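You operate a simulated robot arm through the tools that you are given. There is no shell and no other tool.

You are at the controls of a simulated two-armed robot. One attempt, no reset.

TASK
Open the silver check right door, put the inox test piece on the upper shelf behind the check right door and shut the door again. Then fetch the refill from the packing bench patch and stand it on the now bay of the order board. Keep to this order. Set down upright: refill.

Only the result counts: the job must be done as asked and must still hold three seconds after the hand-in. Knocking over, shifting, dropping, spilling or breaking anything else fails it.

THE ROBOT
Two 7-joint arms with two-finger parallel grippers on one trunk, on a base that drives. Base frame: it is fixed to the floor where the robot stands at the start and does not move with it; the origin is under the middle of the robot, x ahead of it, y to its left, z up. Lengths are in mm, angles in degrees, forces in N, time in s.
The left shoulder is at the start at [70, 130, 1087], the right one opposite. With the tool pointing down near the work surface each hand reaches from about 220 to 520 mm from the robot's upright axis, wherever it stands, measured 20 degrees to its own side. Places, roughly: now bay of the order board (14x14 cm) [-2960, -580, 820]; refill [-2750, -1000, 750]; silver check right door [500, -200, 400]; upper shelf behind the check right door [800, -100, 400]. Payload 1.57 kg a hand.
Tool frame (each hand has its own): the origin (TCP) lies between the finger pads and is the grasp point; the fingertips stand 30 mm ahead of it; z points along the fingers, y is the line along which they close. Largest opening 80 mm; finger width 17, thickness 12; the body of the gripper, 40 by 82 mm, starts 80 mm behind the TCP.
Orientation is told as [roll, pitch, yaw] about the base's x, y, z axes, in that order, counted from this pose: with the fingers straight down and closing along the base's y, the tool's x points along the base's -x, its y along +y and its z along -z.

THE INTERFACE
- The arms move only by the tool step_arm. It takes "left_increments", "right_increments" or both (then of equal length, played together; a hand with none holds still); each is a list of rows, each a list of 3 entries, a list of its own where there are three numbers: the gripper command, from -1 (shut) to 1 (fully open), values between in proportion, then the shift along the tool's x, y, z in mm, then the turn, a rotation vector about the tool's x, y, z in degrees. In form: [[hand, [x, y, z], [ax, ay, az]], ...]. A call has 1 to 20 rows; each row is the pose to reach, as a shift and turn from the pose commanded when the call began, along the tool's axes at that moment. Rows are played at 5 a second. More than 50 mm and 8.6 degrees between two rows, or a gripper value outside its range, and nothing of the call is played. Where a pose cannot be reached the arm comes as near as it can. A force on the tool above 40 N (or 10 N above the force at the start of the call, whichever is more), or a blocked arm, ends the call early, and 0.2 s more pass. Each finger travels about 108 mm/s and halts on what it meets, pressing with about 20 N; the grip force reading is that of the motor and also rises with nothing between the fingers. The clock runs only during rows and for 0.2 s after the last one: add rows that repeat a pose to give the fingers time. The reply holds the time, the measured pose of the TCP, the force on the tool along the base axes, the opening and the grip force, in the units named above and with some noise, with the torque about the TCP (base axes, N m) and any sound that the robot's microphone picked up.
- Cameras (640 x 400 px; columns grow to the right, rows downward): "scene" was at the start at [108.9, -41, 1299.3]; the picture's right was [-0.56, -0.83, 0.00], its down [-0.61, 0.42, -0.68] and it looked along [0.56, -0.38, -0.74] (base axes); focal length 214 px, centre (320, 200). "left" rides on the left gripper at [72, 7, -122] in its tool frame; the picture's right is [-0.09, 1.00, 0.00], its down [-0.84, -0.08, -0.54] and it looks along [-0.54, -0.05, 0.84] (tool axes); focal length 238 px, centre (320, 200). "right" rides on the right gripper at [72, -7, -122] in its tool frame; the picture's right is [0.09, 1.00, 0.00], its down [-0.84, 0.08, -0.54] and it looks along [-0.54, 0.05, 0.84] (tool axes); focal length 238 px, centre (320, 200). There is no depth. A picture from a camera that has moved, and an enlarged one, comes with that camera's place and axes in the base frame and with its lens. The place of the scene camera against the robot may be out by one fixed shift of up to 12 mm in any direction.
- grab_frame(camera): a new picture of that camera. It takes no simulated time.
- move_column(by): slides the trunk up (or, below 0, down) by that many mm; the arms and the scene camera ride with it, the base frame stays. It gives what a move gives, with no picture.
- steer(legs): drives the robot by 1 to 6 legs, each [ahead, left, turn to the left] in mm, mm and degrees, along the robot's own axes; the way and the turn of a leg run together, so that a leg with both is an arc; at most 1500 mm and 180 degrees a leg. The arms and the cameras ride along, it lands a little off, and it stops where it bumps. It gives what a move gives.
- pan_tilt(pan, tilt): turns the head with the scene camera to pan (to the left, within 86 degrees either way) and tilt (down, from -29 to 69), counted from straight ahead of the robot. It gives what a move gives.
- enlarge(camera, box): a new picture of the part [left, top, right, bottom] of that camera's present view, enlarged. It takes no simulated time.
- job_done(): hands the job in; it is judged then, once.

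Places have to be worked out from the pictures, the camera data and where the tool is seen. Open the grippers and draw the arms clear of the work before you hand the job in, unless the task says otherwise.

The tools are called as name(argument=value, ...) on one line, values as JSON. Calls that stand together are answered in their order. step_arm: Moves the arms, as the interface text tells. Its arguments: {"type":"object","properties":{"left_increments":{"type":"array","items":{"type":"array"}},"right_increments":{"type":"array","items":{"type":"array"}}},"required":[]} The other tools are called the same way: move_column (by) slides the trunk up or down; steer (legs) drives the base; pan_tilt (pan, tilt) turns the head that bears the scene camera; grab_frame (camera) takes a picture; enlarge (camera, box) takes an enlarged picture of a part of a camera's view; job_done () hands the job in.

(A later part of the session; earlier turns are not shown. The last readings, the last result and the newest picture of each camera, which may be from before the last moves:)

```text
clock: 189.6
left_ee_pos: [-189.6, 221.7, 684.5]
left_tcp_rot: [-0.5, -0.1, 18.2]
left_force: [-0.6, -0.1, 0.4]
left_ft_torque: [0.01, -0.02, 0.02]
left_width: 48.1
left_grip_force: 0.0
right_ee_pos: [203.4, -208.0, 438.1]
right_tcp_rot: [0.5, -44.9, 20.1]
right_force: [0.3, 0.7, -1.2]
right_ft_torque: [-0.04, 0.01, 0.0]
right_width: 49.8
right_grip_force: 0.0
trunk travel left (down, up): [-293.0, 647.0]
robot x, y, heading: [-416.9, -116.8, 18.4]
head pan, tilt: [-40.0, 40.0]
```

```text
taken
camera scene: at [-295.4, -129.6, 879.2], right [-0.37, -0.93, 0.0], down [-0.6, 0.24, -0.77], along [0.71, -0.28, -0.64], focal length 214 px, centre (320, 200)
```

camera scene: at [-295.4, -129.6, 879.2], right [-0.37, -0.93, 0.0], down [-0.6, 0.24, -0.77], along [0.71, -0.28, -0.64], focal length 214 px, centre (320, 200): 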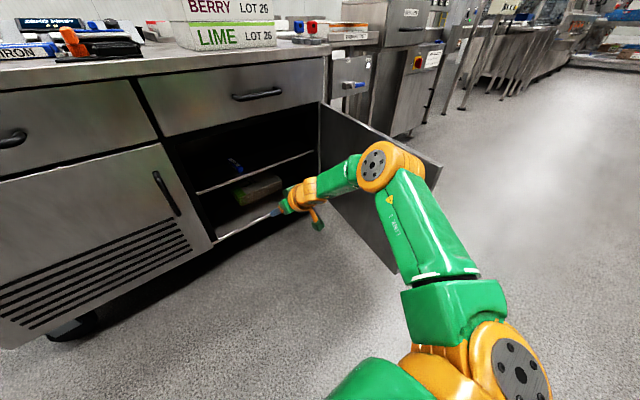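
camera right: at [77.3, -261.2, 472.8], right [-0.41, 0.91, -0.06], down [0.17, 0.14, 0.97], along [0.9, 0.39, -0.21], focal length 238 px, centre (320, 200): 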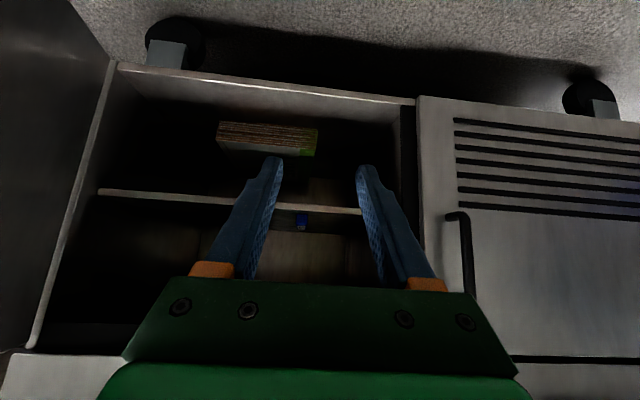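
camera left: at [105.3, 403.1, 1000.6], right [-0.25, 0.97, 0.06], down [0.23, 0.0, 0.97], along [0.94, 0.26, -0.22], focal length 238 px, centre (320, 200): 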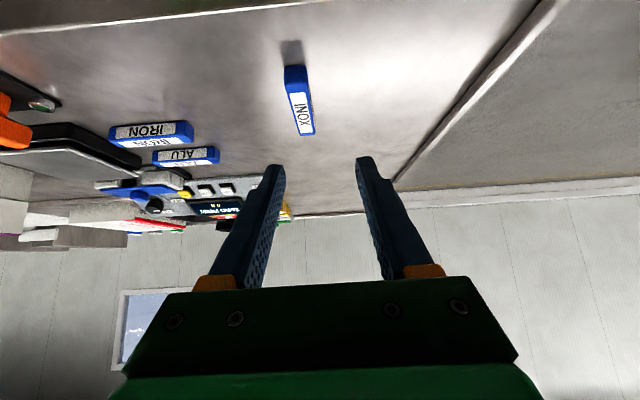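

The INOX bar is seen lying on the upper shelf, well inside. Next the door: I fold the right arm back to its tool-down pose and raise the trunk so that it can pass over the door.

step_arm(right_increments=[[0, [3, -30, -20], [0, 0, 0]], [-1, [4, -40, -50], [0, 5, 0]], [-1, [4, -40, -85], [0, 10, 0]], [-1, [5, -35, -120], [0, 15, 0]], [-1, [5, -30, -155], [0, 20, 0]], [-1, [6, -20, -190], [0, 25, 0]], [-1, [7, -10, -225], [0, 30, 0]], [-1, [8, 0, -260], [0, 35, 0]], [-1, [8, 5, -295], [0, 40, 0]], [-1, [8, 5, -328], [0, 45, 0]], [-1, [8, 5, -328], [0, 45, 0]]])

move_column(by=120)

grab_frame(camera="scene")

```text
clock: 192.0
left_ee_pos: [-189.8, 220.4, 684.2]
left_tcp_rot: [-0.5, -0.1, 18.3]
left_force: [-0.6, 0.2, 0.5]
left_ft_torque: [0.04, 0.05, 0.02]
left_width: 48.1
left_grip_force: 0.0
right_ee_pos: [-21.7, -290.8, 662.0]
right_tcp_rot: [0.4, 0.2, 20.4]
right_force: [-0.2, 0.2, -0.6]
right_ft_torque: [0.01, 0.01, 0.01]
right_width: 0.0
right_grip_force: 19.8
trunk travel left (down, up): [-293.0, 647.0]
robot x, y, heading: [-415.2, -119.4, 18.4]
head pan, tilt: [-40.0, 40.0]
```

```text
clock: 193.5
left_ee_pos: [-189.5, 221.9, 803.6]
left_tcp_rot: [-0.6, -0.1, 18.3]
left_force: [0.5, -0.1, -1.0]
left_ft_torque: [0.01, -0.01, 0.01]
left_width: 47.6
left_grip_force: 0.2
right_ee_pos: [-20.8, -289.4, 782.6]
right_tcp_rot: [0.2, 0.2, 20.4]
right_force: [-0.2, -0.8, -0.3]
right_ft_torque: [-0.01, -0.02, -0.04]
right_width: 0.0
right_grip_force: 20.2
trunk travel left (down, up): [-413.0, 527.0]
robot x, y, heading: [-417.0, -117.1, 18.5]
head pan, tilt: [-40.0, 40.0]
```

```text
taken
camera scene: at [-295.1, -129.5, 999.1], right [-0.37, -0.93, 0.0], down [-0.6, 0.24, -0.77], along [0.71, -0.28, -0.64], focal length 214 px, centre (320, 200)
```

scene: 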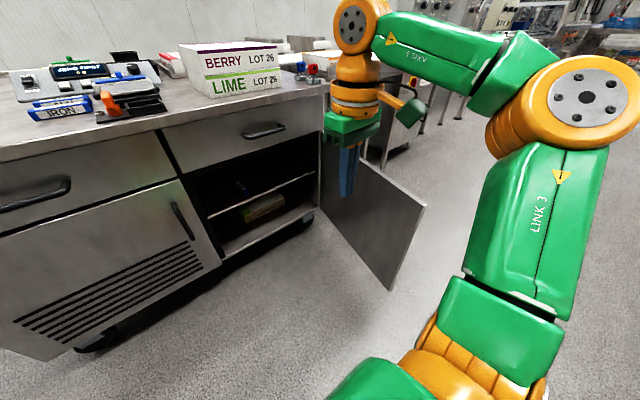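

The door is still at ≈79° (edge H−180, L−523). I strafe right 325 mm so that the right hand passes over the door to its outer side.

steer(legs=[[0, -325, 0]])

step_arm(right_increments=[[-1, [-20, -20, 0], [0, 0, 0]], [-1, [-40, -40, 0], [0, 0, 0]], [-1, [-57, -50, 0], [0, 0, 0]], [-1, [-57, -50, 0], [0, 0, 0]]])

grab_frame(camera="scene")

grab_frame(camera="right")

```text
clock: 195.7
left_ee_pos: [-86.5, -89.9, 804.1]
left_tcp_rot: [-0.5, -0.1, 18.3]
left_force: [0.2, 0.5, 0.2]
left_ft_torque: [-0.01, -0.01, 0.0]
left_width: 47.8
left_grip_force: 0.1
right_ee_pos: [83.6, -601.9, 780.8]
right_tcp_rot: [0.3, 0.0, 20.4]
right_force: [0.3, -0.5, -0.5]
right_ft_torque: [0.01, -0.03, 0.0]
right_width: 0.1
right_grip_force: 19.9
trunk travel left (down, up): [-413.0, 527.0]
robot x, y, heading: [-311.1, -427.2, 18.4]
head pan, tilt: [-40.0, 40.0]
```

```text
clock: 196.7
left_ee_pos: [-85.3, -90.8, 804.5]
left_tcp_rot: [-0.5, -0.1, 18.4]
left_force: [-0.1, -0.6, 0.5]
left_ft_torque: [0.02, 0.01, 0.0]
left_width: 47.9
left_grip_force: 0.1
right_ee_pos: [138.8, -618.3, 769.5]
right_tcp_rot: [0.3, 0.2, 20.3]
right_force: [0.8, -0.1, -0.3]
right_ft_torque: [0.0, -0.02, 0.01]
right_width: 0.0
right_grip_force: 20.0
right hand out of reach, approached as far as the arm can: row 2, 3, 4
trunk travel left (down, up): [-413.0, 527.0]
robot x, y, heading: [-309.7, -428.4, 18.3]
head pan, tilt: [-40.0, 40.0]
```

```text
taken
camera scene: at [-191.1, -440.7, 999.1], right [-0.37, -0.93, 0.0], down [-0.6, 0.24, -0.77], along [0.71, -0.28, -0.64], focal length 214 px, centre (320, 200)
```

scene: 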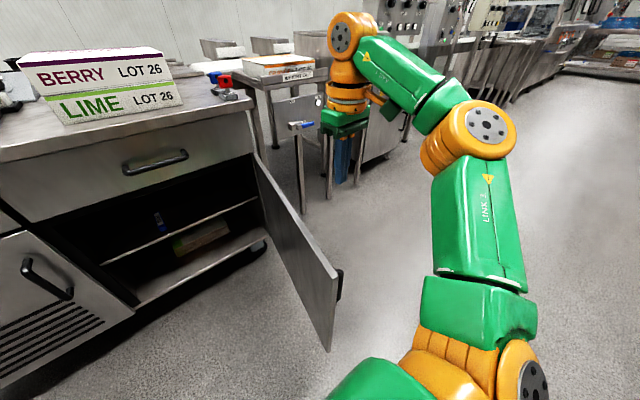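

```text
taken
camera right: at [74.1, -648.6, 890.0], right [-0.43, 0.9, 0.01], down [0.76, 0.36, 0.54], along [0.49, 0.24, -0.84], focal length 238 px, centre (320, 200)
```

right: 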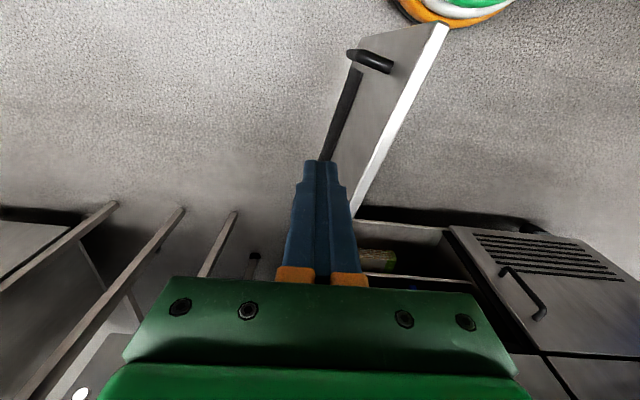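

The hand is on the outer side, about 60 mm right of the door. I lower it by 205 mm so the fingers overlap the door height.

step_arm(right_increments=[[-1, [0, 0, 40], [0, 0, 0]], [-1, [0, 0, 80], [0, 0, 0]], [-1, [0, 0, 120], [0, 0, 0]], [-1, [0, 0, 160], [0, 0, 0]], [-1, [0, 0, 200], [0, 0, 0]], [-1, [0, 0, 200], [0, 0, 0]]])

grab_frame(camera="right")

grab_frame(camera="scene")

```text
clock: 198.1
left_ee_pos: [-86.3, -91.1, 805.7]
left_tcp_rot: [-0.5, -0.2, 18.2]
left_force: [0.5, 1.0, -0.7]
left_ft_torque: [0.0, 0.0, -0.02]
left_width: 48.2
left_grip_force: 0.1
right_ee_pos: [135.4, -614.4, 569.1]
right_tcp_rot: [0.3, 0.1, 20.4]
right_force: [-0.2, -0.6, 0.4]
right_ft_torque: [0.0, -0.03, 0.0]
right_width: 0.1
right_grip_force: 19.5
trunk travel left (down, up): [-413.0, 527.0]
robot x, y, heading: [-311.0, -430.3, 18.6]
head pan, tilt: [-40.0, 40.0]
```

```text
taken
camera right: at [70.9, -646.1, 690.3], right [-0.43, 0.9, 0.01], down [0.76, 0.36, 0.54], along [0.48, 0.24, -0.84], focal length 238 px, centre (320, 200)
```

right: 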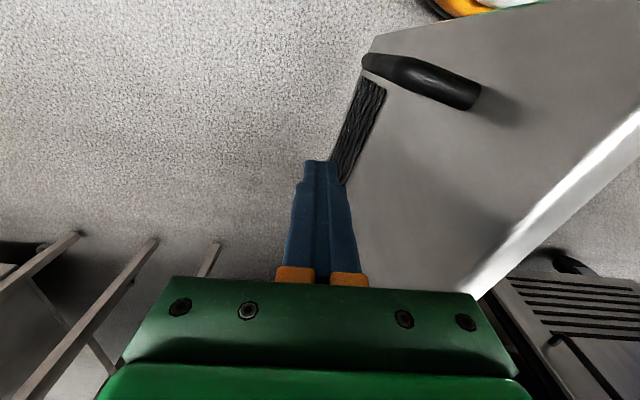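

```text
taken
camera scene: at [-191.3, -440.5, 999.2], right [-0.37, -0.93, 0.0], down [-0.6, 0.24, -0.77], along [0.71, -0.28, -0.64], focal length 214 px, centre (320, 200)
```

scene: 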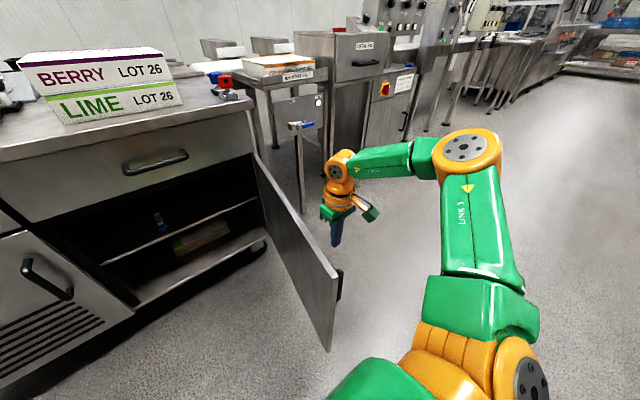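

The fingers are on the outer face, hinge-side of the handle. I push the door shut along its arc by driving the base left and forward, in two legs first.

steer(legs=[[42, 171, 0], [62, 98, 0]])

grab_frame(camera="scene")

grab_frame(camera="right")

```text
clock: 200.4
left_ee_pos: [-72.0, 199.0, 804.3]
left_tcp_rot: [-0.5, -0.1, 18.1]
left_force: [0.7, 0.7, -0.2]
left_ft_torque: [-0.04, -0.02, -0.02]
left_width: 47.8
left_grip_force: 0.2
right_ee_pos: [148.8, -328.0, 568.8]
right_tcp_rot: [0.2, 0.2, 20.3]
right_force: [0.2, -0.9, -0.5]
right_ft_torque: [-0.02, 0.01, 0.01]
right_width: 0.0
right_grip_force: 19.9
trunk travel left (down, up): [-413.0, 527.0]
robot x, y, heading: [-299.5, -140.3, 18.6]
head pan, tilt: [-40.0, 40.0]
```

```text
taken
camera scene: at [-177.8, -151.4, 999.1], right [-0.37, -0.93, 0.0], down [-0.6, 0.24, -0.77], along [0.71, -0.28, -0.64], focal length 214 px, centre (320, 200)
```

scene: 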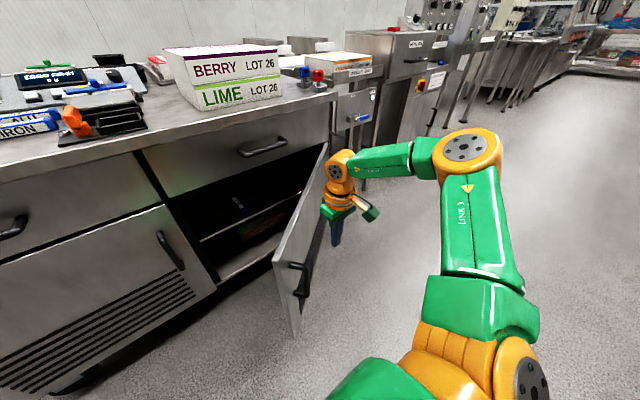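

```text
taken
camera right: at [83.7, -357.9, 690.7], right [-0.43, 0.9, 0.01], down [0.76, 0.36, 0.54], along [0.49, 0.24, -0.84], focal length 238 px, centre (320, 200)
```

right: 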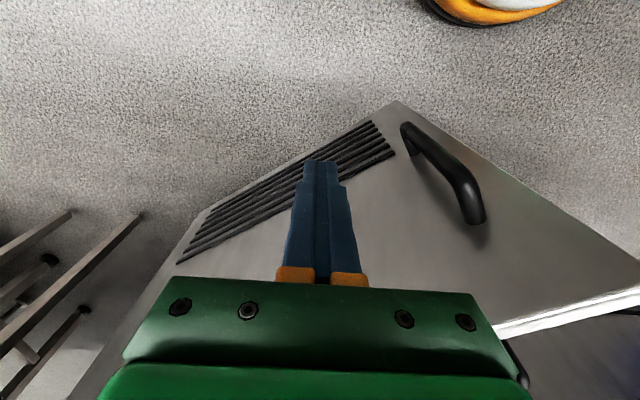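

The door follows and has swung on ahead. I continue with two more legs.

steer(legs=[[84, 78, 0], [80, 45, 0]])

grab_frame(camera="scene")

grab_frame(camera="right")

```text
clock: 202.3
left_ee_pos: [49.1, 365.8, 803.3]
left_tcp_rot: [-0.5, -0.1, 17.8]
left_force: [-0.3, -0.2, -0.6]
left_ft_torque: [-0.01, -0.01, -0.02]
left_width: 47.9
left_grip_force: 0.1
right_ee_pos: [267.3, -162.7, 569.4]
right_tcp_rot: [0.3, 0.3, 20.0]
right_force: [-0.2, -0.3, -0.3]
right_ft_torque: [-0.02, -0.02, 0.0]
right_width: 0.0
right_grip_force: 19.5
trunk travel left (down, up): [-413.0, 527.0]
robot x, y, heading: [-178.2, 26.9, 18.0]
head pan, tilt: [-40.0, 40.0]
```

```text
taken
camera scene: at [-58.1, 15.2, 999.1], right [-0.37, -0.93, 0.0], down [-0.6, 0.24, -0.77], along [0.71, -0.29, -0.64], focal length 214 px, centre (320, 200)
```

scene: 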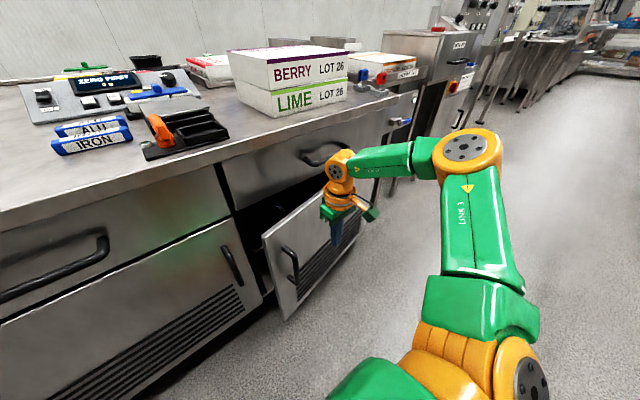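

```text
taken
camera right: at [202.5, -192.3, 690.6], right [-0.43, 0.9, 0.01], down [0.76, 0.36, 0.54], along [0.49, 0.24, -0.84], focal length 238 px, centre (320, 200)
```

right: 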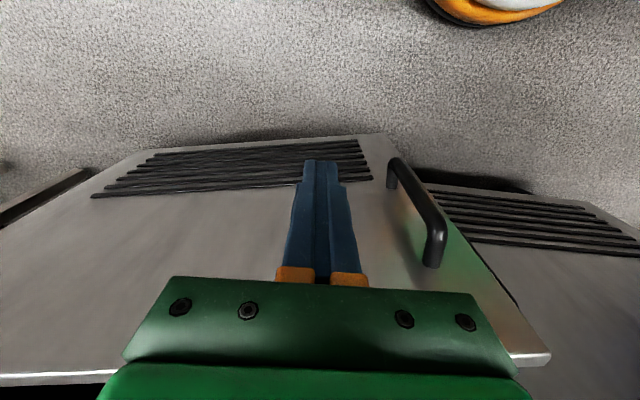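

The door is nearly shut (≈12°). For the last bit the drawers forbid the upright hand, so I back off and pitch the hand 45° forward to press the door home with the fingertips.

steer(legs=[[-200, 0, 0]])

step_arm(right_increments=[[-1, [-10, 5, -20], [0, -7, 0]], [-1, [-20, 11, -30], [0, -14, 0]], [-1, [-31, 17, -30], [0, -21, 0]], [-1, [-42, 24, -20], [0, -28, 0]], [-1, [-54, 31, -10], [0, -35, 0]], [-1, [-64, 36, 0], [0, -41, 0]], [-1, [-72, 41, 0], [0, -45, 0]], [-1, [-72, 41, 0], [0, -45, 0]]])

grab_frame(camera="scene")

grab_frame(camera="right")

```text
clock: 203.9
left_ee_pos: [-143.1, 301.8, 805.0]
left_tcp_rot: [-0.5, -0.2, 17.7]
left_force: [-0.1, -0.4, -0.5]
left_ft_torque: [0.01, 0.0, 0.01]
left_width: 48.0
left_grip_force: 0.1
right_ee_pos: [74.7, -225.5, 570.9]
right_tcp_rot: [0.3, 0.1, 20.0]
right_force: [-1.1, -0.1, -0.3]
right_ft_torque: [0.02, -0.01, -0.02]
right_width: 0.0
right_grip_force: 20.0
trunk travel left (down, up): [-413.0, 527.0]
robot x, y, heading: [-368.5, -38.9, 17.9]
head pan, tilt: [-40.0, 40.0]
```

```text
clock: 205.7
left_ee_pos: [-144.0, 301.3, 804.0]
left_tcp_rot: [-0.5, -0.1, 17.8]
left_force: [-0.4, 0.5, -0.7]
left_ft_torque: [-0.01, -0.02, -0.01]
left_width: 48.0
left_grip_force: 0.0
right_ee_pos: [126.1, -160.9, 570.5]
right_tcp_rot: [0.5, -44.9, 19.7]
right_force: [-0.3, -0.8, 0.1]
right_ft_torque: [-0.03, 0.03, 0.05]
right_width: 0.0
right_grip_force: 20.1
trunk travel left (down, up): [-413.0, 527.0]
robot x, y, heading: [-365.9, -36.5, 18.1]
head pan, tilt: [-40.0, 40.0]
```

```text
taken
camera scene: at [-250.7, -47.8, 999.1], right [-0.37, -0.93, 0.0], down [-0.6, 0.24, -0.77], along [0.71, -0.29, -0.64], focal length 214 px, centre (320, 200)
```

scene: 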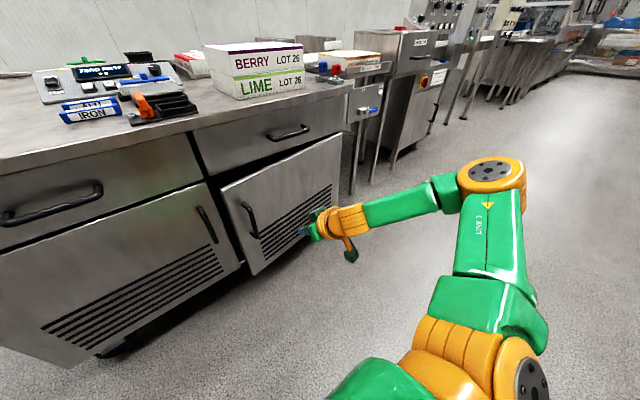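

```text
taken
camera right: at [1.5, -213.4, 604.2], right [-0.4, 0.91, -0.06], down [0.17, 0.14, 0.98], along [0.9, 0.38, -0.21], focal length 238 px, centre (320, 200)
```

right: 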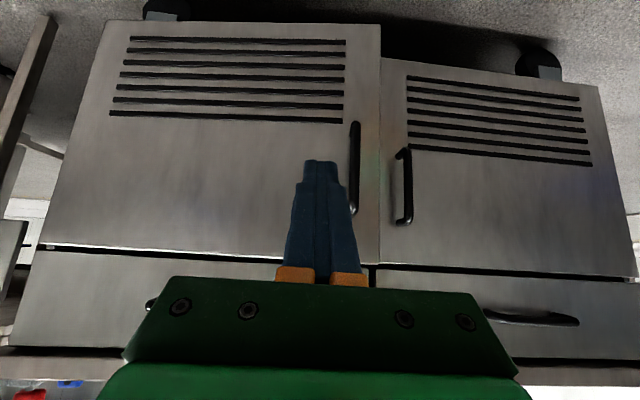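

Pitched hand in place at H65, L−194. I lower the trunk 40 mm, drive ahead 230 mm toward the door, and then finish with the arm under force control.

move_column(by=-40)

steer(legs=[[230, 0, 0]])

grab_frame(camera="right")

grab_frame(camera="scene")

```text
clock: 206.6
left_ee_pos: [-142.9, 301.7, 763.8]
left_tcp_rot: [-0.4, -0.2, 17.7]
left_force: [-0.3, -0.6, -0.1]
left_ft_torque: [0.01, -0.01, -0.01]
left_width: 47.9
left_grip_force: 0.0
right_ee_pos: [129.1, -162.1, 529.5]
right_tcp_rot: [0.5, -44.9, 19.7]
right_force: [0.7, 0.1, -0.4]
right_ft_torque: [0.01, -0.02, -0.02]
right_width: 0.2
right_grip_force: 20.1
trunk travel left (down, up): [-373.0, 567.0]
robot x, y, heading: [-370.1, -35.1, 18.1]
head pan, tilt: [-40.0, 40.0]
```

```text
clock: 208.3
left_ee_pos: [72.7, 372.4, 764.1]
left_tcp_rot: [-0.4, -0.1, 17.6]
left_force: [0.1, -0.2, 0.4]
left_ft_torque: [0.0, 0.04, -0.06]
left_width: 47.8
left_grip_force: 0.0
right_ee_pos: [343.8, -91.8, 530.1]
right_tcp_rot: [0.5, -44.7, 19.7]
right_force: [0.4, 0.5, 0.1]
right_ft_torque: [0.0, 0.03, 0.03]
right_width: 0.0
right_grip_force: 20.1
trunk travel left (down, up): [-373.0, 567.0]
robot x, y, heading: [-157.3, 35.0, 18.1]
head pan, tilt: [-40.0, 40.0]
```

```text
taken
camera right: at [216.4, -144.1, 564.2], right [-0.4, 0.91, -0.06], down [0.17, 0.14, 0.97], along [0.9, 0.38, -0.22], focal length 238 px, centre (320, 200)
```

right: 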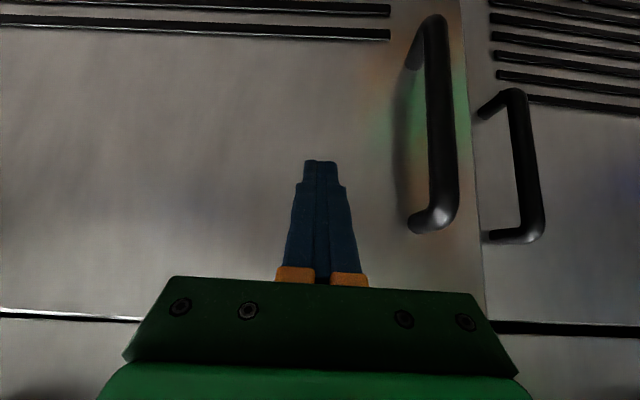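

```text
taken
camera scene: at [-35.4, 22.0, 959.1], right [-0.38, -0.93, 0.0], down [-0.6, 0.24, -0.77], along [0.71, -0.29, -0.64], focal length 214 px, centre (320, 200)
```

scene: 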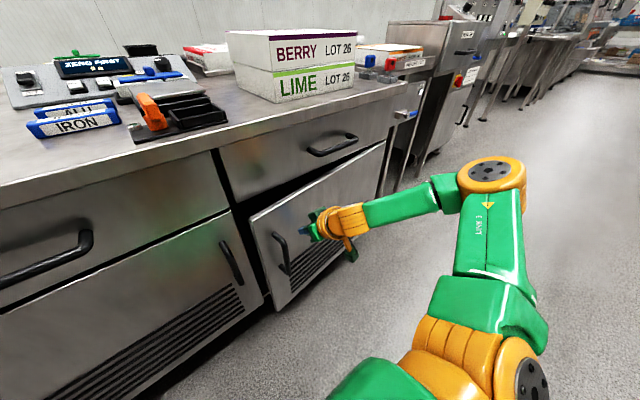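

The fingertips are about at the door, still ≈8° open. I push forward with the arm in small steps.

step_arm(right_increments=[[-1, [-8, 0, 8], [0, 0, 0]], [-1, [-16, 0, 16], [0, 0, 0]], [-1, [-24, 0, 24], [0, 0, 0]], [-1, [-31, 0, 31], [0, 0, 0]], [-1, [-37, 0, 37], [0, 0, 0]], [-1, [-42, 0, 42], [0, 0, 0]], [-1, [-45, 0, 45], [0, 0, 0]], [-1, [-45, 0, 45], [0, 0, 0]]])

grab_frame(camera="right")

grab_frame(camera="scene")

```text
clock: 210.1
left_ee_pos: [70.7, 371.8, 764.5]
left_tcp_rot: [-0.6, -0.3, 17.7]
left_force: [-0.4, -0.6, 0.4]
left_ft_torque: [0.0, -0.02, 0.04]
left_width: 48.2
left_grip_force: 0.1
right_ee_pos: [400.9, -71.7, 529.2]
right_tcp_rot: [0.5, -44.7, 19.6]
right_force: [-15.4, -1.5, -4.1]
right_ft_torque: [-0.1, 0.29, 0.09]
right_width: 0.0
right_grip_force: 20.5
trunk travel left (down, up): [-373.0, 567.0]
robot x, y, heading: [-158.0, 32.2, 18.1]
head pan, tilt: [-40.0, 40.0]
```

```text
taken
camera right: at [274.2, -122.9, 564.3], right [-0.4, 0.91, -0.06], down [0.17, 0.14, 0.97], along [0.9, 0.38, -0.22], focal length 238 px, centre (320, 200)
```

right: 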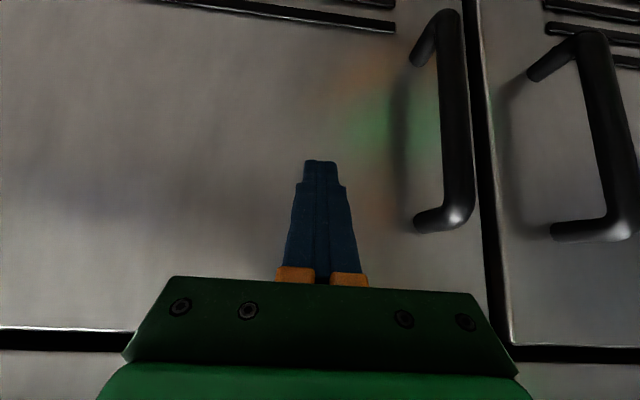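

```text
taken
camera scene: at [-37.6, 21.5, 959.3], right [-0.38, -0.93, 0.0], down [-0.59, 0.24, -0.77], along [0.71, -0.29, -0.64], focal length 214 px, centre (320, 200)
```

scene: 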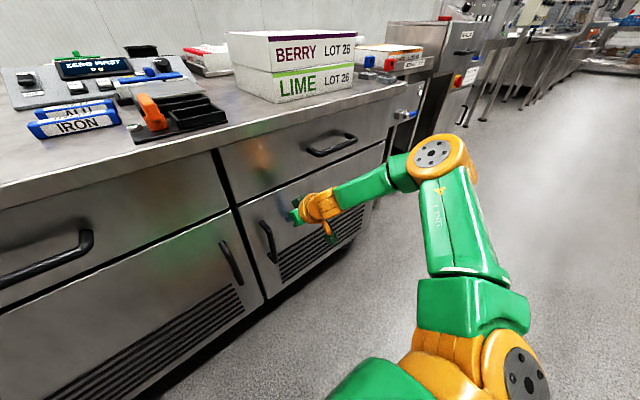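

The door looks shut; 15 N pressing. I push a few mm more to make sure it is home.

step_arm(right_increments=[[-1, [-2, 0, 2], [0, 0, 0]], [-1, [-4, 0, 4], [0, 0, 0]], [-1, [-6, 0, 6], [0, 0, 0]], [-1, [-6, 0, 6], [0, 0, 0]]])

enlarge(camera="scene", box=[200, 130, 400, 330])

```text
clock: 210.6
left_ee_pos: [69.9, 370.3, 765.5]
left_tcp_rot: [-0.5, -0.4, 17.7]
left_force: [0.1, -0.3, 0.5]
left_ft_torque: [0.02, 0.03, -0.01]
left_width: 47.6
left_grip_force: 0.0
right_ee_pos: [399.7, -71.7, 529.2]
right_tcp_rot: [0.7, -44.6, 19.3]
right_force: [-12.4, -3.4, 5.1]
right_ft_torque: [0.01, 0.1, 0.02]
right_width: 0.0
right_grip_force: 19.8
trunk travel left (down, up): [-373.0, 567.0]
robot x, y, heading: [-157.4, 34.1, 18.2]
head pan, tilt: [-40.0, 40.0]
stopped in row 2 (right hand): the force on the tool passed its limit at 44 N (the readings are from after the stop); the commanded pose is now the measured one
```

```text
2.00 times, centred on (300, 230) of scene
camera zoom: at [-39.7, 21.3, 959.9], right [-0.38, -0.93, 0.0], down [-0.59, 0.24, -0.77], along [0.71, -0.29, -0.64], focal length 429 px, centre (360, 140)
```

zoom: 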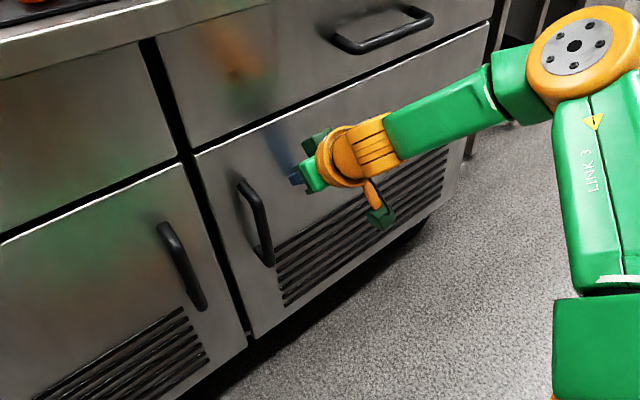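

It is a hard stop: the door is shut. I draw the hand back and then back the base off, and check that the door stays shut.

step_arm(right_increments=[[-1, [12, 0, -12], [0, 0, 0]], [-1, [30, 0, -30], [0, 0, 0]], [-1, [45, 0, -45], [0, 0, 0]], [-1, [45, 0, -45], [0, 0, 0]]])

steer(legs=[[-350, 0, 0]])

grab_frame(camera="scene")

grab_frame(camera="right")

```text
clock: 211.6
left_ee_pos: [72.9, 371.1, 764.6]
left_tcp_rot: [-0.5, -0.2, 17.6]
left_force: [-0.3, 0.8, 0.5]
left_ft_torque: [0.0, 0.02, 0.04]
left_width: 47.9
left_grip_force: 0.1
right_ee_pos: [342.3, -91.9, 525.0]
right_tcp_rot: [0.6, -44.3, 19.4]
right_force: [0.4, -0.4, -0.4]
right_ft_torque: [0.03, -0.04, 0.0]
right_width: 0.1
right_grip_force: 20.2
trunk travel left (down, up): [-373.0, 567.0]
robot x, y, heading: [-155.1, 34.3, 17.9]
head pan, tilt: [-40.0, 40.0]
```

```text
clock: 213.9
left_ee_pos: [-261.4, 264.1, 764.4]
left_tcp_rot: [-0.4, -0.2, 17.6]
left_force: [-0.7, 0.0, -0.6]
left_ft_torque: [0.0, -0.02, 0.01]
left_width: 48.0
left_grip_force: 0.1
right_ee_pos: [11.3, -199.4, 526.3]
right_tcp_rot: [0.6, -44.4, 19.5]
right_force: [0.5, -0.3, 0.4]
right_ft_torque: [0.03, 0.0, 0.02]
right_width: 0.0
right_grip_force: 20.1
trunk travel left (down, up): [-373.0, 567.0]
robot x, y, heading: [-491.2, -70.6, 17.9]
head pan, tilt: [-40.0, 40.0]
```

```text
taken
camera scene: at [-368.5, -85.5, 959.2], right [-0.38, -0.93, 0.0], down [-0.6, 0.24, -0.77], along [0.71, -0.29, -0.64], focal length 214 px, centre (320, 200)
```

scene: 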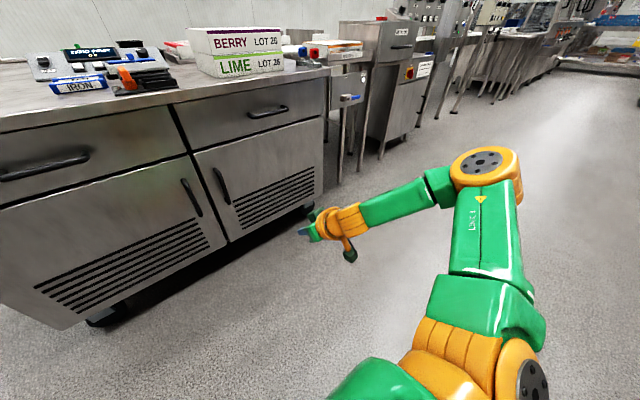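

```text
taken
camera right: at [-115.0, -250.3, 561.9], right [-0.4, 0.91, -0.06], down [0.18, 0.14, 0.97], along [0.9, 0.38, -0.22], focal length 238 px, centre (320, 200)
```

right: 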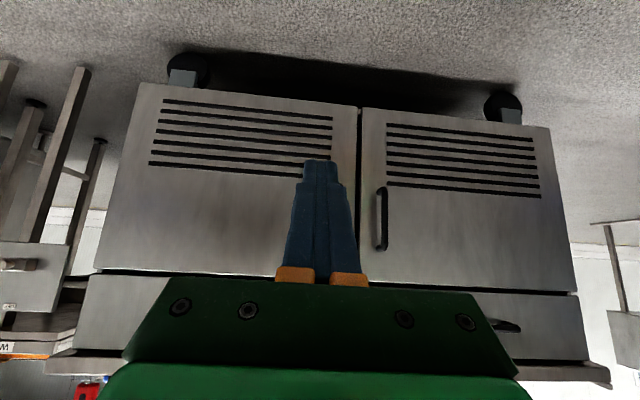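

The door stays flush shut. Now the refill: I fold the right arm to tool-down, raise the trunk and turn around towards the packing bench.

step_arm(right_increments=[[-1, [-5, -10, -25], [0, 5, 0]], [-1, [-12, -15, -55], [0, 10, 0]], [-1, [-20, -15, -85], [0, 15, 0]], [-1, [-30, -10, -115], [0, 20, 0]], [-1, [-40, -5, -145], [0, 26, 0]], [-1, [-50, 0, -175], [0, 32, 0]], [-1, [-60, 5, -205], [0, 38, 0]], [-1, [-70, 5, -240], [0, 45, 0]], [-1, [-70, 5, -240], [0, 45, 0]]])

move_column(by=350)

pan_tilt(pan=-85, tilt=20)

grab_frame(camera="scene")

```text
clock: 215.9
left_ee_pos: [-260.0, 264.2, 763.9]
left_tcp_rot: [-0.5, -0.2, 17.6]
left_force: [0.8, -0.5, 0.2]
left_ft_torque: [0.03, 0.03, 0.0]
left_width: 48.1
left_grip_force: 0.1
right_ee_pos: [-100.7, -234.0, 746.5]
right_tcp_rot: [0.5, 0.7, 19.9]
right_force: [0.4, -0.1, -0.3]
right_ft_torque: [-0.02, -0.01, 0.0]
right_width: 0.0
right_grip_force: 20.0
trunk travel left (down, up): [-373.0, 567.0]
robot x, y, heading: [-489.7, -72.4, 17.8]
head pan, tilt: [-40.0, 40.0]
```

```text
clock: 219.3
left_ee_pos: [-260.4, 264.7, 1114.2]
left_tcp_rot: [-0.6, -0.2, 17.7]
left_force: [0.0, 0.6, -0.3]
left_ft_torque: [-0.05, -0.03, 0.0]
left_width: 47.9
left_grip_force: 0.0
right_ee_pos: [-100.8, -233.4, 1096.4]
right_tcp_rot: [0.5, 0.7, 19.9]
right_force: [-1.0, -0.9, -0.8]
right_ft_torque: [0.0, 0.06, 0.02]
right_width: 0.1
right_grip_force: 20.3
trunk travel left (down, up): [-723.0, 217.0]
robot x, y, heading: [-491.5, -72.3, 17.9]
head pan, tilt: [-40.0, 40.0]
```

```text
clock: 220.4
left_ee_pos: [-259.0, 263.9, 1115.5]
left_tcp_rot: [-0.5, -0.1, 17.6]
left_force: [0.1, 0.0, -0.5]
left_ft_torque: [-0.04, 0.01, 0.01]
left_width: 48.1
left_grip_force: 0.0
right_ee_pos: [-101.6, -233.4, 1096.3]
right_tcp_rot: [0.5, 0.7, 19.9]
right_force: [0.5, -0.1, 0.6]
right_ft_torque: [0.01, -0.03, -0.01]
right_width: 0.0
right_grip_force: 20.1
trunk travel left (down, up): [-723.0, 217.0]
robot x, y, heading: [-487.1, -75.4, 18.1]
head pan, tilt: [-85.0, 20.0]
```

```text
taken
camera scene: at [-410.6, -139.1, 1340.5], right [-0.92, -0.39, 0.0], down [-0.13, 0.32, -0.94], along [0.37, -0.87, -0.34], focal length 214 px, centre (320, 200)
```

scene: 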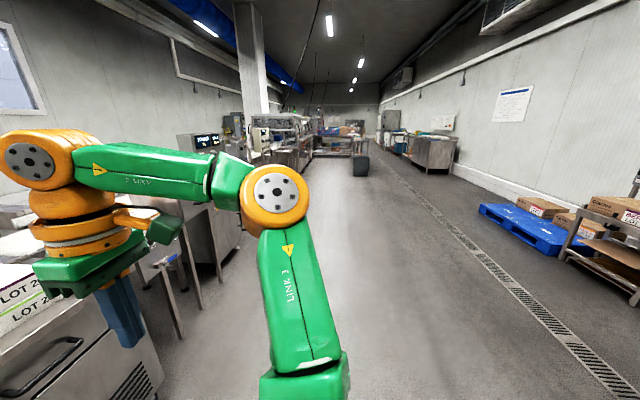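

The aisle is free. I turn left by 162° to face the packing bench side and look.

steer(legs=[[0, 0, 162]])

pan_tilt(pan=0, tilt=15)

grab_frame(camera="scene")

```text
clock: 227.4
left_ee_pos: [-811.9, -320.1, 1114.2]
left_tcp_rot: [-0.4, -0.1, 179.2]
left_force: [0.0, 0.3, 0.5]
left_ft_torque: [0.0, -0.02, -0.04]
left_width: 48.0
left_grip_force: 0.0
right_ee_pos: [-803.6, 203.5, 1097.0]
right_tcp_rot: [0.5, 0.7, -178.6]
right_force: [-0.6, 0.1, -0.2]
right_ft_torque: [0.02, 0.02, 0.01]
right_width: 0.1
right_grip_force: 20.0
trunk travel left (down, up): [-723.0, 217.0]
robot x, y, heading: [-485.8, -71.9, 179.6]
head pan, tilt: [-85.0, 20.0]
```

```text
clock: 229.0
left_ee_pos: [-810.7, -319.3, 1113.6]
left_tcp_rot: [-0.6, -0.2, 179.2]
left_force: [0.3, 0.0, -0.5]
left_ft_torque: [0.02, 0.01, -0.01]
left_width: 47.7
left_grip_force: 0.1
right_ee_pos: [-803.8, 203.0, 1097.4]
right_tcp_rot: [0.5, 0.8, -178.6]
right_force: [0.2, -0.1, 0.8]
right_ft_torque: [-0.01, 0.0, -0.05]
right_width: 0.0
right_grip_force: 20.0
trunk travel left (down, up): [-723.0, 217.0]
robot x, y, heading: [-491.7, -68.4, 179.4]
head pan, tilt: [0.0, 15.0]
```

```text
taken
camera scene: at [-638.3, -67.3, 1348.7], right [0.01, 1.0, 0.0], down [0.26, 0.0, -0.97], along [-0.97, 0.01, -0.26], focal length 214 px, centre (320, 200)
```

scene: 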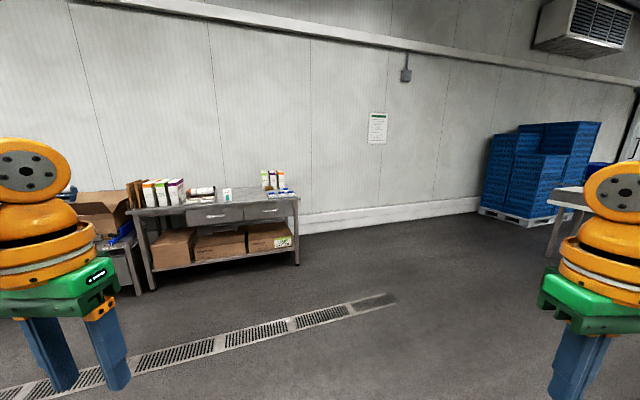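

The packing bench with the order board is ahead to the left. I drive ahead 1300 mm and left 600 mm, then look.

steer(legs=[[1250, 600, 0]])

pan_tilt(pan=5, tilt=30)

grab_frame(camera="scene")

```text
clock: 236.0
left_ee_pos: [-2074.7, -915.0, 1114.3]
left_tcp_rot: [-0.5, -0.2, 179.4]
left_force: [-0.6, 0.0, -0.2]
left_ft_torque: [0.03, -0.03, 0.01]
left_width: 48.2
left_grip_force: 0.1
right_ee_pos: [-2068.4, -392.0, 1096.8]
right_tcp_rot: [0.5, 0.5, -178.4]
right_force: [-0.2, -1.3, 0.1]
right_ft_torque: [0.0, 0.0, 0.01]
right_width: 0.0
right_grip_force: 19.8
trunk travel left (down, up): [-723.0, 217.0]
robot x, y, heading: [-1749.6, -665.0, 179.7]
head pan, tilt: [0.0, 15.0]
```

```text
clock: 236.8
left_ee_pos: [-2075.2, -915.7, 1114.2]
left_tcp_rot: [-0.5, 0.0, 179.4]
left_force: [0.0, -0.3, -0.4]
left_ft_torque: [0.03, -0.02, 0.0]
left_width: 48.2
left_grip_force: 0.1
right_ee_pos: [-2068.9, -392.6, 1096.1]
right_tcp_rot: [0.6, 0.7, -178.4]
right_force: [0.1, 0.5, -0.7]
right_ft_torque: [-0.01, 0.01, -0.02]
right_width: 0.1
right_grip_force: 20.1
trunk travel left (down, up): [-723.0, 217.0]
robot x, y, heading: [-1753.3, -664.4, 179.6]
head pan, tilt: [5.0, 30.0]
```

```text
taken
camera scene: at [-1899.2, -670.2, 1324.5], right [-0.08, 1.0, 0.0], down [0.5, 0.04, -0.87], along [-0.86, -0.07, -0.5], focal length 214 px, centre (320, 200)
```

scene: 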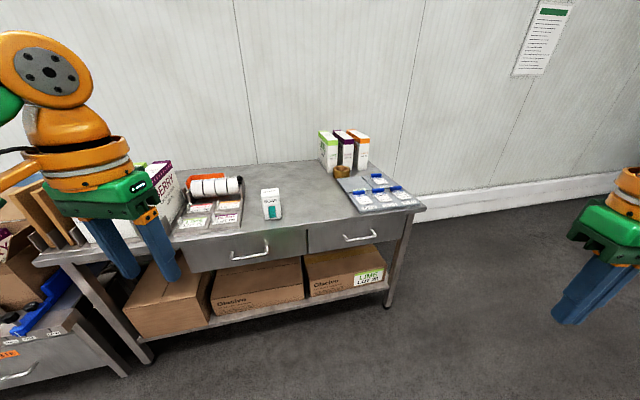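

enlarge(camera="scene", box=[160, 120, 440, 270])

enlarge(camera="scene", box=[300, 120, 430, 220])

enlarge(camera="scene", box=[170, 160, 300, 250])

```text
2.29 times, centred on (300, 195) of scene
camera zoom: at [-1899.2, -670.2, 1324.5], right [-0.08, 1.0, 0.0], down [0.5, 0.04, -0.87], along [-0.86, -0.07, -0.5], focal length 490 px, centre (366, 211)
```

zoom: 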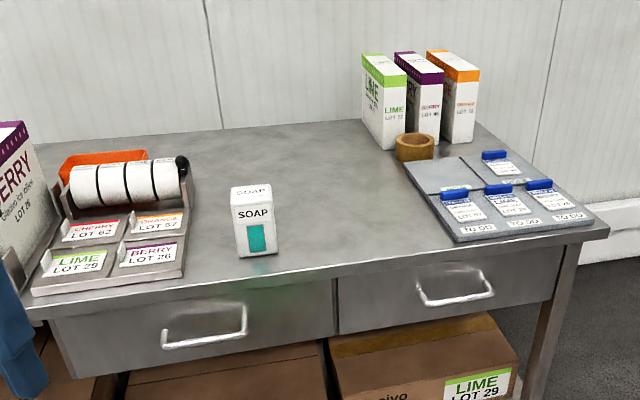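

```text
4.00 times, centred on (365, 170) of scene
camera zoom: at [-1899.2, -670.2, 1324.5], right [-0.08, 1.0, 0.0], down [0.5, 0.04, -0.87], along [-0.86, -0.07, -0.5], focal length 858 px, centre (140, 320)
```

zoom: 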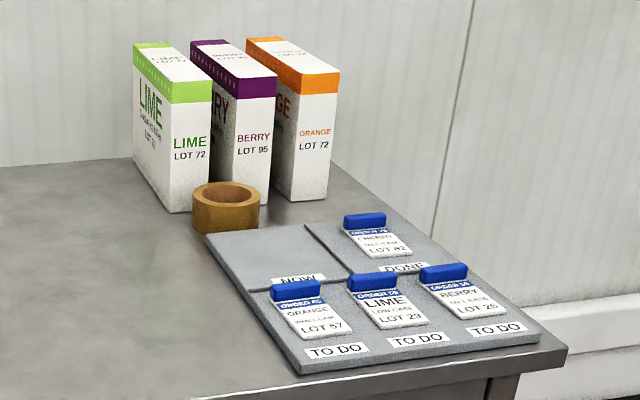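

```text
4.44 times, centred on (235, 205) of scene
camera zoom: at [-1899.2, -670.2, 1324.5], right [-0.08, 1.0, 0.0], down [0.5, 0.04, -0.87], along [-0.86, -0.07, -0.5], focal length 953 px, centre (698, 178)
```

zoom: 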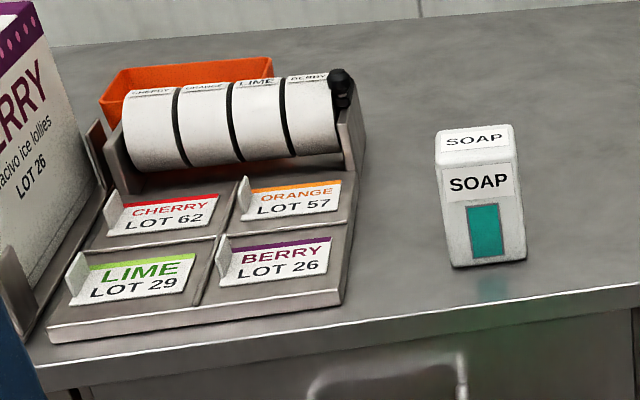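

The SOAP pack standing alone on the bench is the refill; the empty NOW field is on the board to the right (boxes and tape roll behind it). The bench is turned like the room (facing heading ≈198°). I square up to it and approach.

steer(legs=[[0, 0, 18.7], [250, -304, 0]])

pan_tilt(pan=10, tilt=35)

grab_frame(camera="scene")

grab_frame(camera="left")

```text
clock: 240.3
left_ee_pos: [-2313.1, -802.0, 1114.6]
left_tcp_rot: [-0.5, -0.3, -161.8]
left_force: [-0.4, -0.2, -0.6]
left_ft_torque: [0.02, 0.01, -0.01]
left_width: 48.1
left_grip_force: 0.1
right_ee_pos: [-2475.2, -305.9, 1097.8]
right_tcp_rot: [0.4, 0.7, -159.6]
right_force: [-0.5, 0.0, 0.0]
right_ft_torque: [0.0, -0.01, -0.01]
right_width: 0.0
right_grip_force: 20.2
trunk travel left (down, up): [-723.0, 217.0]
robot x, y, heading: [-2088.2, -464.3, -161.8]
head pan, tilt: [5.0, 30.0]
```

```text
clock: 240.9
left_ee_pos: [-2313.2, -803.0, 1113.5]
left_tcp_rot: [-0.5, -0.1, -161.8]
left_force: [-0.4, -0.3, -0.4]
left_ft_torque: [0.03, 0.02, -0.01]
left_width: 48.0
left_grip_force: 0.1
right_ee_pos: [-2477.1, -305.3, 1095.9]
right_tcp_rot: [0.5, 0.6, -159.6]
right_force: [-0.1, -0.1, -0.8]
right_ft_torque: [-0.05, -0.01, 0.0]
right_width: 0.0
right_grip_force: 20.4
trunk travel left (down, up): [-723.0, 217.0]
robot x, y, heading: [-2089.4, -462.6, -161.4]
head pan, tilt: [10.0, 35.0]
```

```text
taken
camera scene: at [-2220.0, -517.5, 1316.7], right [-0.48, 0.88, 0.0], down [0.5, 0.27, -0.82], along [-0.72, -0.39, -0.57], focal length 214 px, centre (320, 200)
```

scene: 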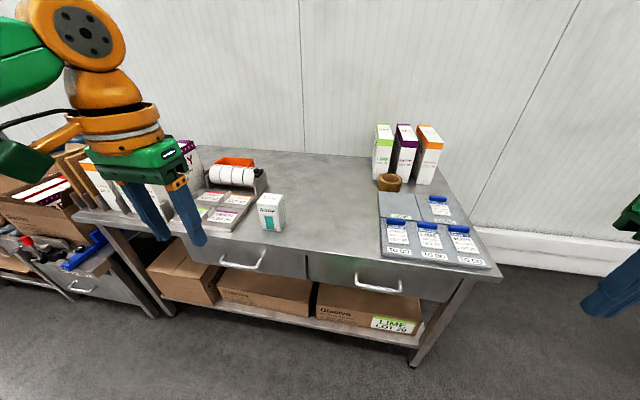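

```text
taken
camera left: at [-2242.1, -787.2, 1236.7], right [0.22, -0.97, -0.01], down [-0.82, -0.19, 0.54], along [-0.53, -0.11, -0.84], focal length 238 px, centre (320, 200)
```

left: 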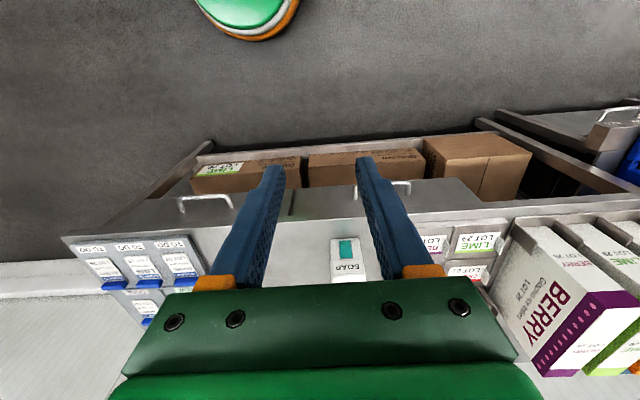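

I zoom on the soap refill in both cameras to triangulate it.

enlarge(camera="scene", box=[190, 150, 310, 250])

enlarge(camera="left", box=[270, 200, 430, 300])

enlarge(camera="scene", box=[350, 110, 500, 270])

```text
4.00 times, centred on (250, 200) of scene
camera zoom: at [-2220.0, -517.5, 1316.7], right [-0.48, 0.88, 0.0], down [0.5, 0.27, -0.82], along [-0.72, -0.39, -0.57], focal length 858 px, centre (600, 200)
```

zoom: 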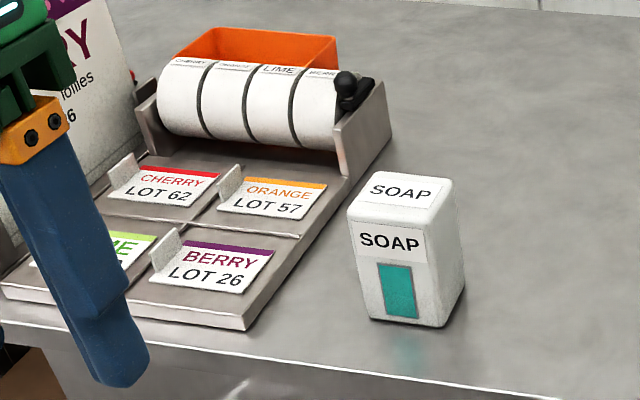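

```text
4.00 times, centred on (350, 250) of left
camera zoom: at [-2242.1, -787.2, 1236.7], right [0.22, -0.97, -0.01], down [-0.82, -0.19, 0.54], along [-0.53, -0.11, -0.84], focal length 953 px, centre (200, 0)
```

zoom: 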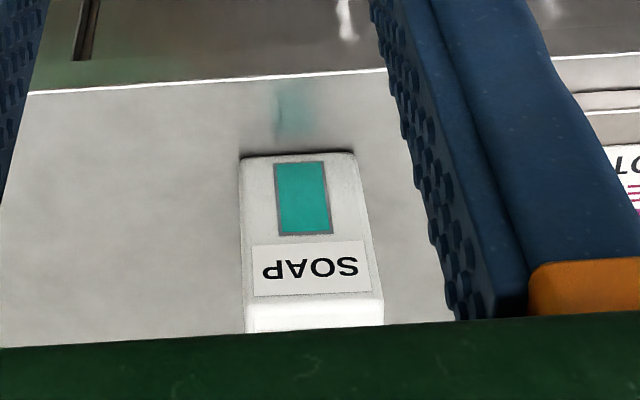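

```text
2.50 times, centred on (425, 190) of scene
camera zoom: at [-2220.0, -517.5, 1316.7], right [-0.48, 0.88, 0.0], down [0.5, 0.27, -0.82], along [-0.72, -0.39, -0.57], focal length 536 px, centre (58, 225)
```

zoom: 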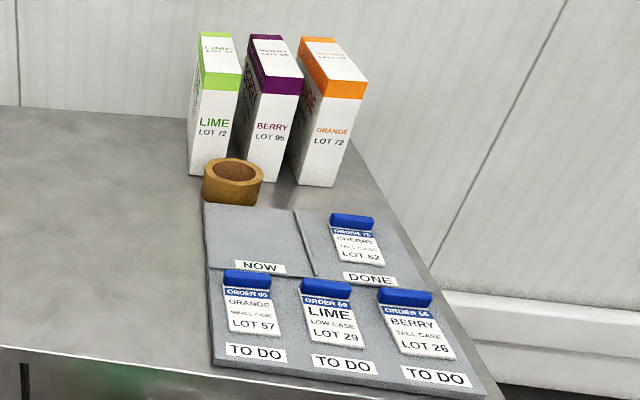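

The refill measures about 72 wide × 58 deep × 120 tall, so I'll grip across its depth. I check my base footprint by looking straight down.

pan_tilt(pan=-10, tilt=69)

grab_frame(camera="scene")

```text
clock: 241.9
left_ee_pos: [-2313.1, -803.5, 1114.3]
left_tcp_rot: [-0.4, -0.3, -161.7]
left_force: [0.4, -0.8, -0.1]
left_ft_torque: [0.02, -0.02, 0.0]
left_width: 47.9
left_grip_force: 0.0
right_ee_pos: [-2477.1, -305.5, 1097.6]
right_tcp_rot: [0.5, 0.7, -159.6]
right_force: [0.1, 0.4, -0.6]
right_ft_torque: [0.0, 0.01, 0.05]
right_width: 0.0
right_grip_force: 20.2
trunk travel left (down, up): [-723.0, 217.0]
robot x, y, heading: [-2090.8, -463.2, -161.6]
head pan, tilt: [-10.0, 68.8]
```

```text
taken
camera scene: at [-2197.9, -483.9, 1273.1], right [-0.15, 0.99, 0.0], down [0.92, 0.14, -0.36], along [-0.36, -0.05, -0.93], focal length 214 px, centre (320, 200)
```

scene: 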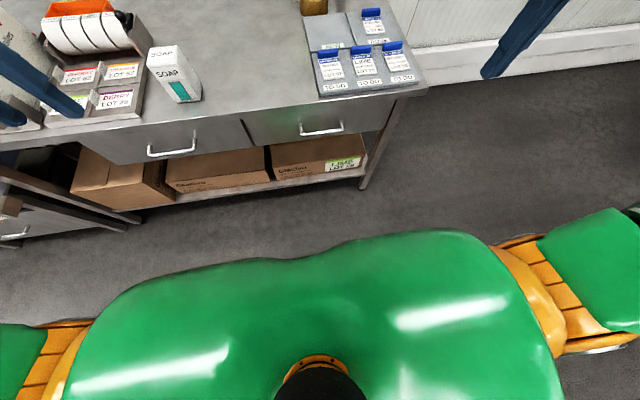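

My base reaches only ≈210 mm ahead, so I can stand within ≈250 mm of the bench edge. I pitch the right hand 45° forward to view bay and refill with its camera.

step_arm(right_increments=[[-1, [-14, -2, 3], [0, -8, 0]], [-1, [-28, -4, 6], [0, -16, 0]], [-1, [-42, -6, 9], [0, -24, 0]], [-1, [-56, -8, 12], [0, -32, 0]], [-1, [-70, -10, 15], [0, -40, 0]], [-1, [-80, -10, 20], [0, -45, 0]], [0.5, [-80, -10, 20], [0, -45, 0]], [1, [-80, -10, 20], [0, -45, 0]], [1, [-80, -10, 20], [0, -45, 0]]])

grab_frame(camera="right")

```text
clock: 243.9
left_ee_pos: [-2313.5, -802.6, 1114.8]
left_tcp_rot: [-0.5, -0.1, -161.8]
left_force: [-0.5, -0.1, -0.1]
left_ft_torque: [0.03, -0.02, -0.01]
left_width: 47.9
left_grip_force: 0.1
right_ee_pos: [-2553.5, -324.4, 1076.4]
right_tcp_rot: [0.7, -44.4, -160.1]
right_force: [-0.1, 0.2, 0.1]
right_ft_torque: [0.02, 0.02, -0.01]
right_width: 79.5
right_grip_force: 0.1
trunk travel left (down, up): [-723.0, 217.0]
robot x, y, heading: [-2089.4, -462.4, -161.6]
head pan, tilt: [-10.0, 68.8]
```

```text
taken
camera right: at [-2428.8, -269.0, 1111.5], right [0.41, -0.91, -0.06], down [-0.18, -0.14, 0.97], along [-0.89, -0.39, -0.22], focal length 238 px, centre (320, 200)
```

right: 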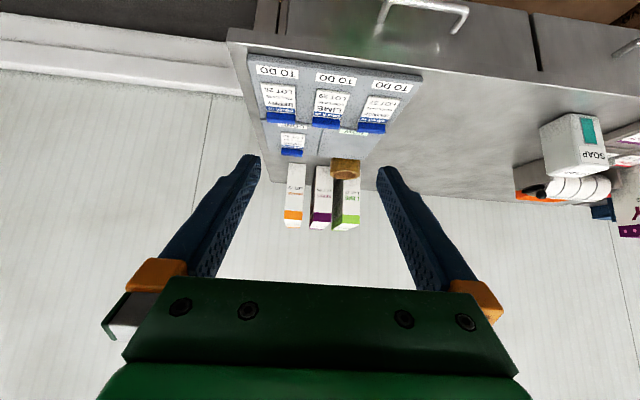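

I zoom into this wrist view to read the bay corners and the refill.

enlarge(camera="right", box=[220, 40, 460, 190])

enlarge(camera="right", box=[480, 60, 640, 220])

```text
2.67 times, centred on (340, 115) of right
camera zoom: at [-2428.8, -269.0, 1111.5], right [0.41, -0.91, -0.06], down [-0.18, -0.14, 0.97], along [-0.89, -0.39, -0.22], focal length 636 px, centre (267, 427)
```

zoom: 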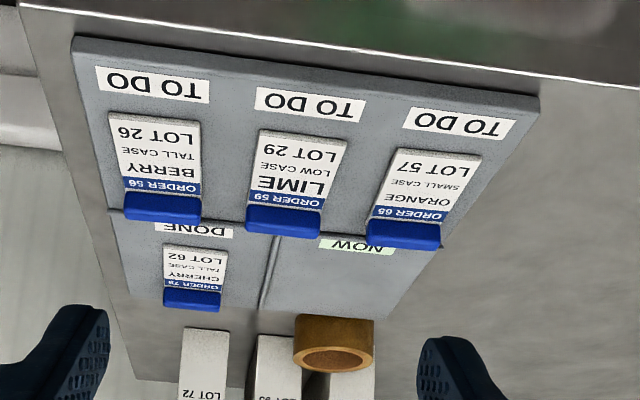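

```text
2.50 times, centred on (560, 140) of right
camera zoom: at [-2428.8, -269.0, 1111.5], right [0.41, -0.91, -0.06], down [-0.18, -0.14, 0.97], along [-0.89, -0.39, -0.22], focal length 596 px, centre (-280, 350)
```

zoom: 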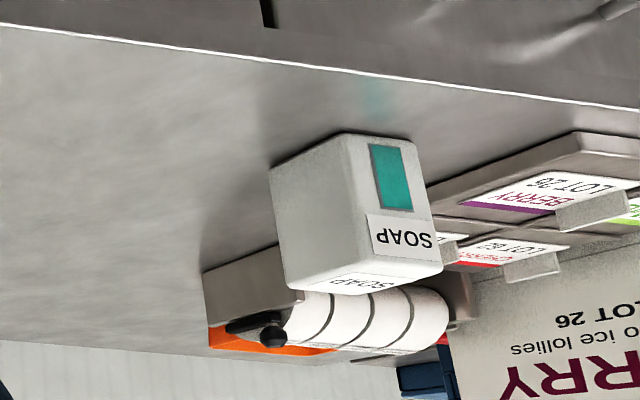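

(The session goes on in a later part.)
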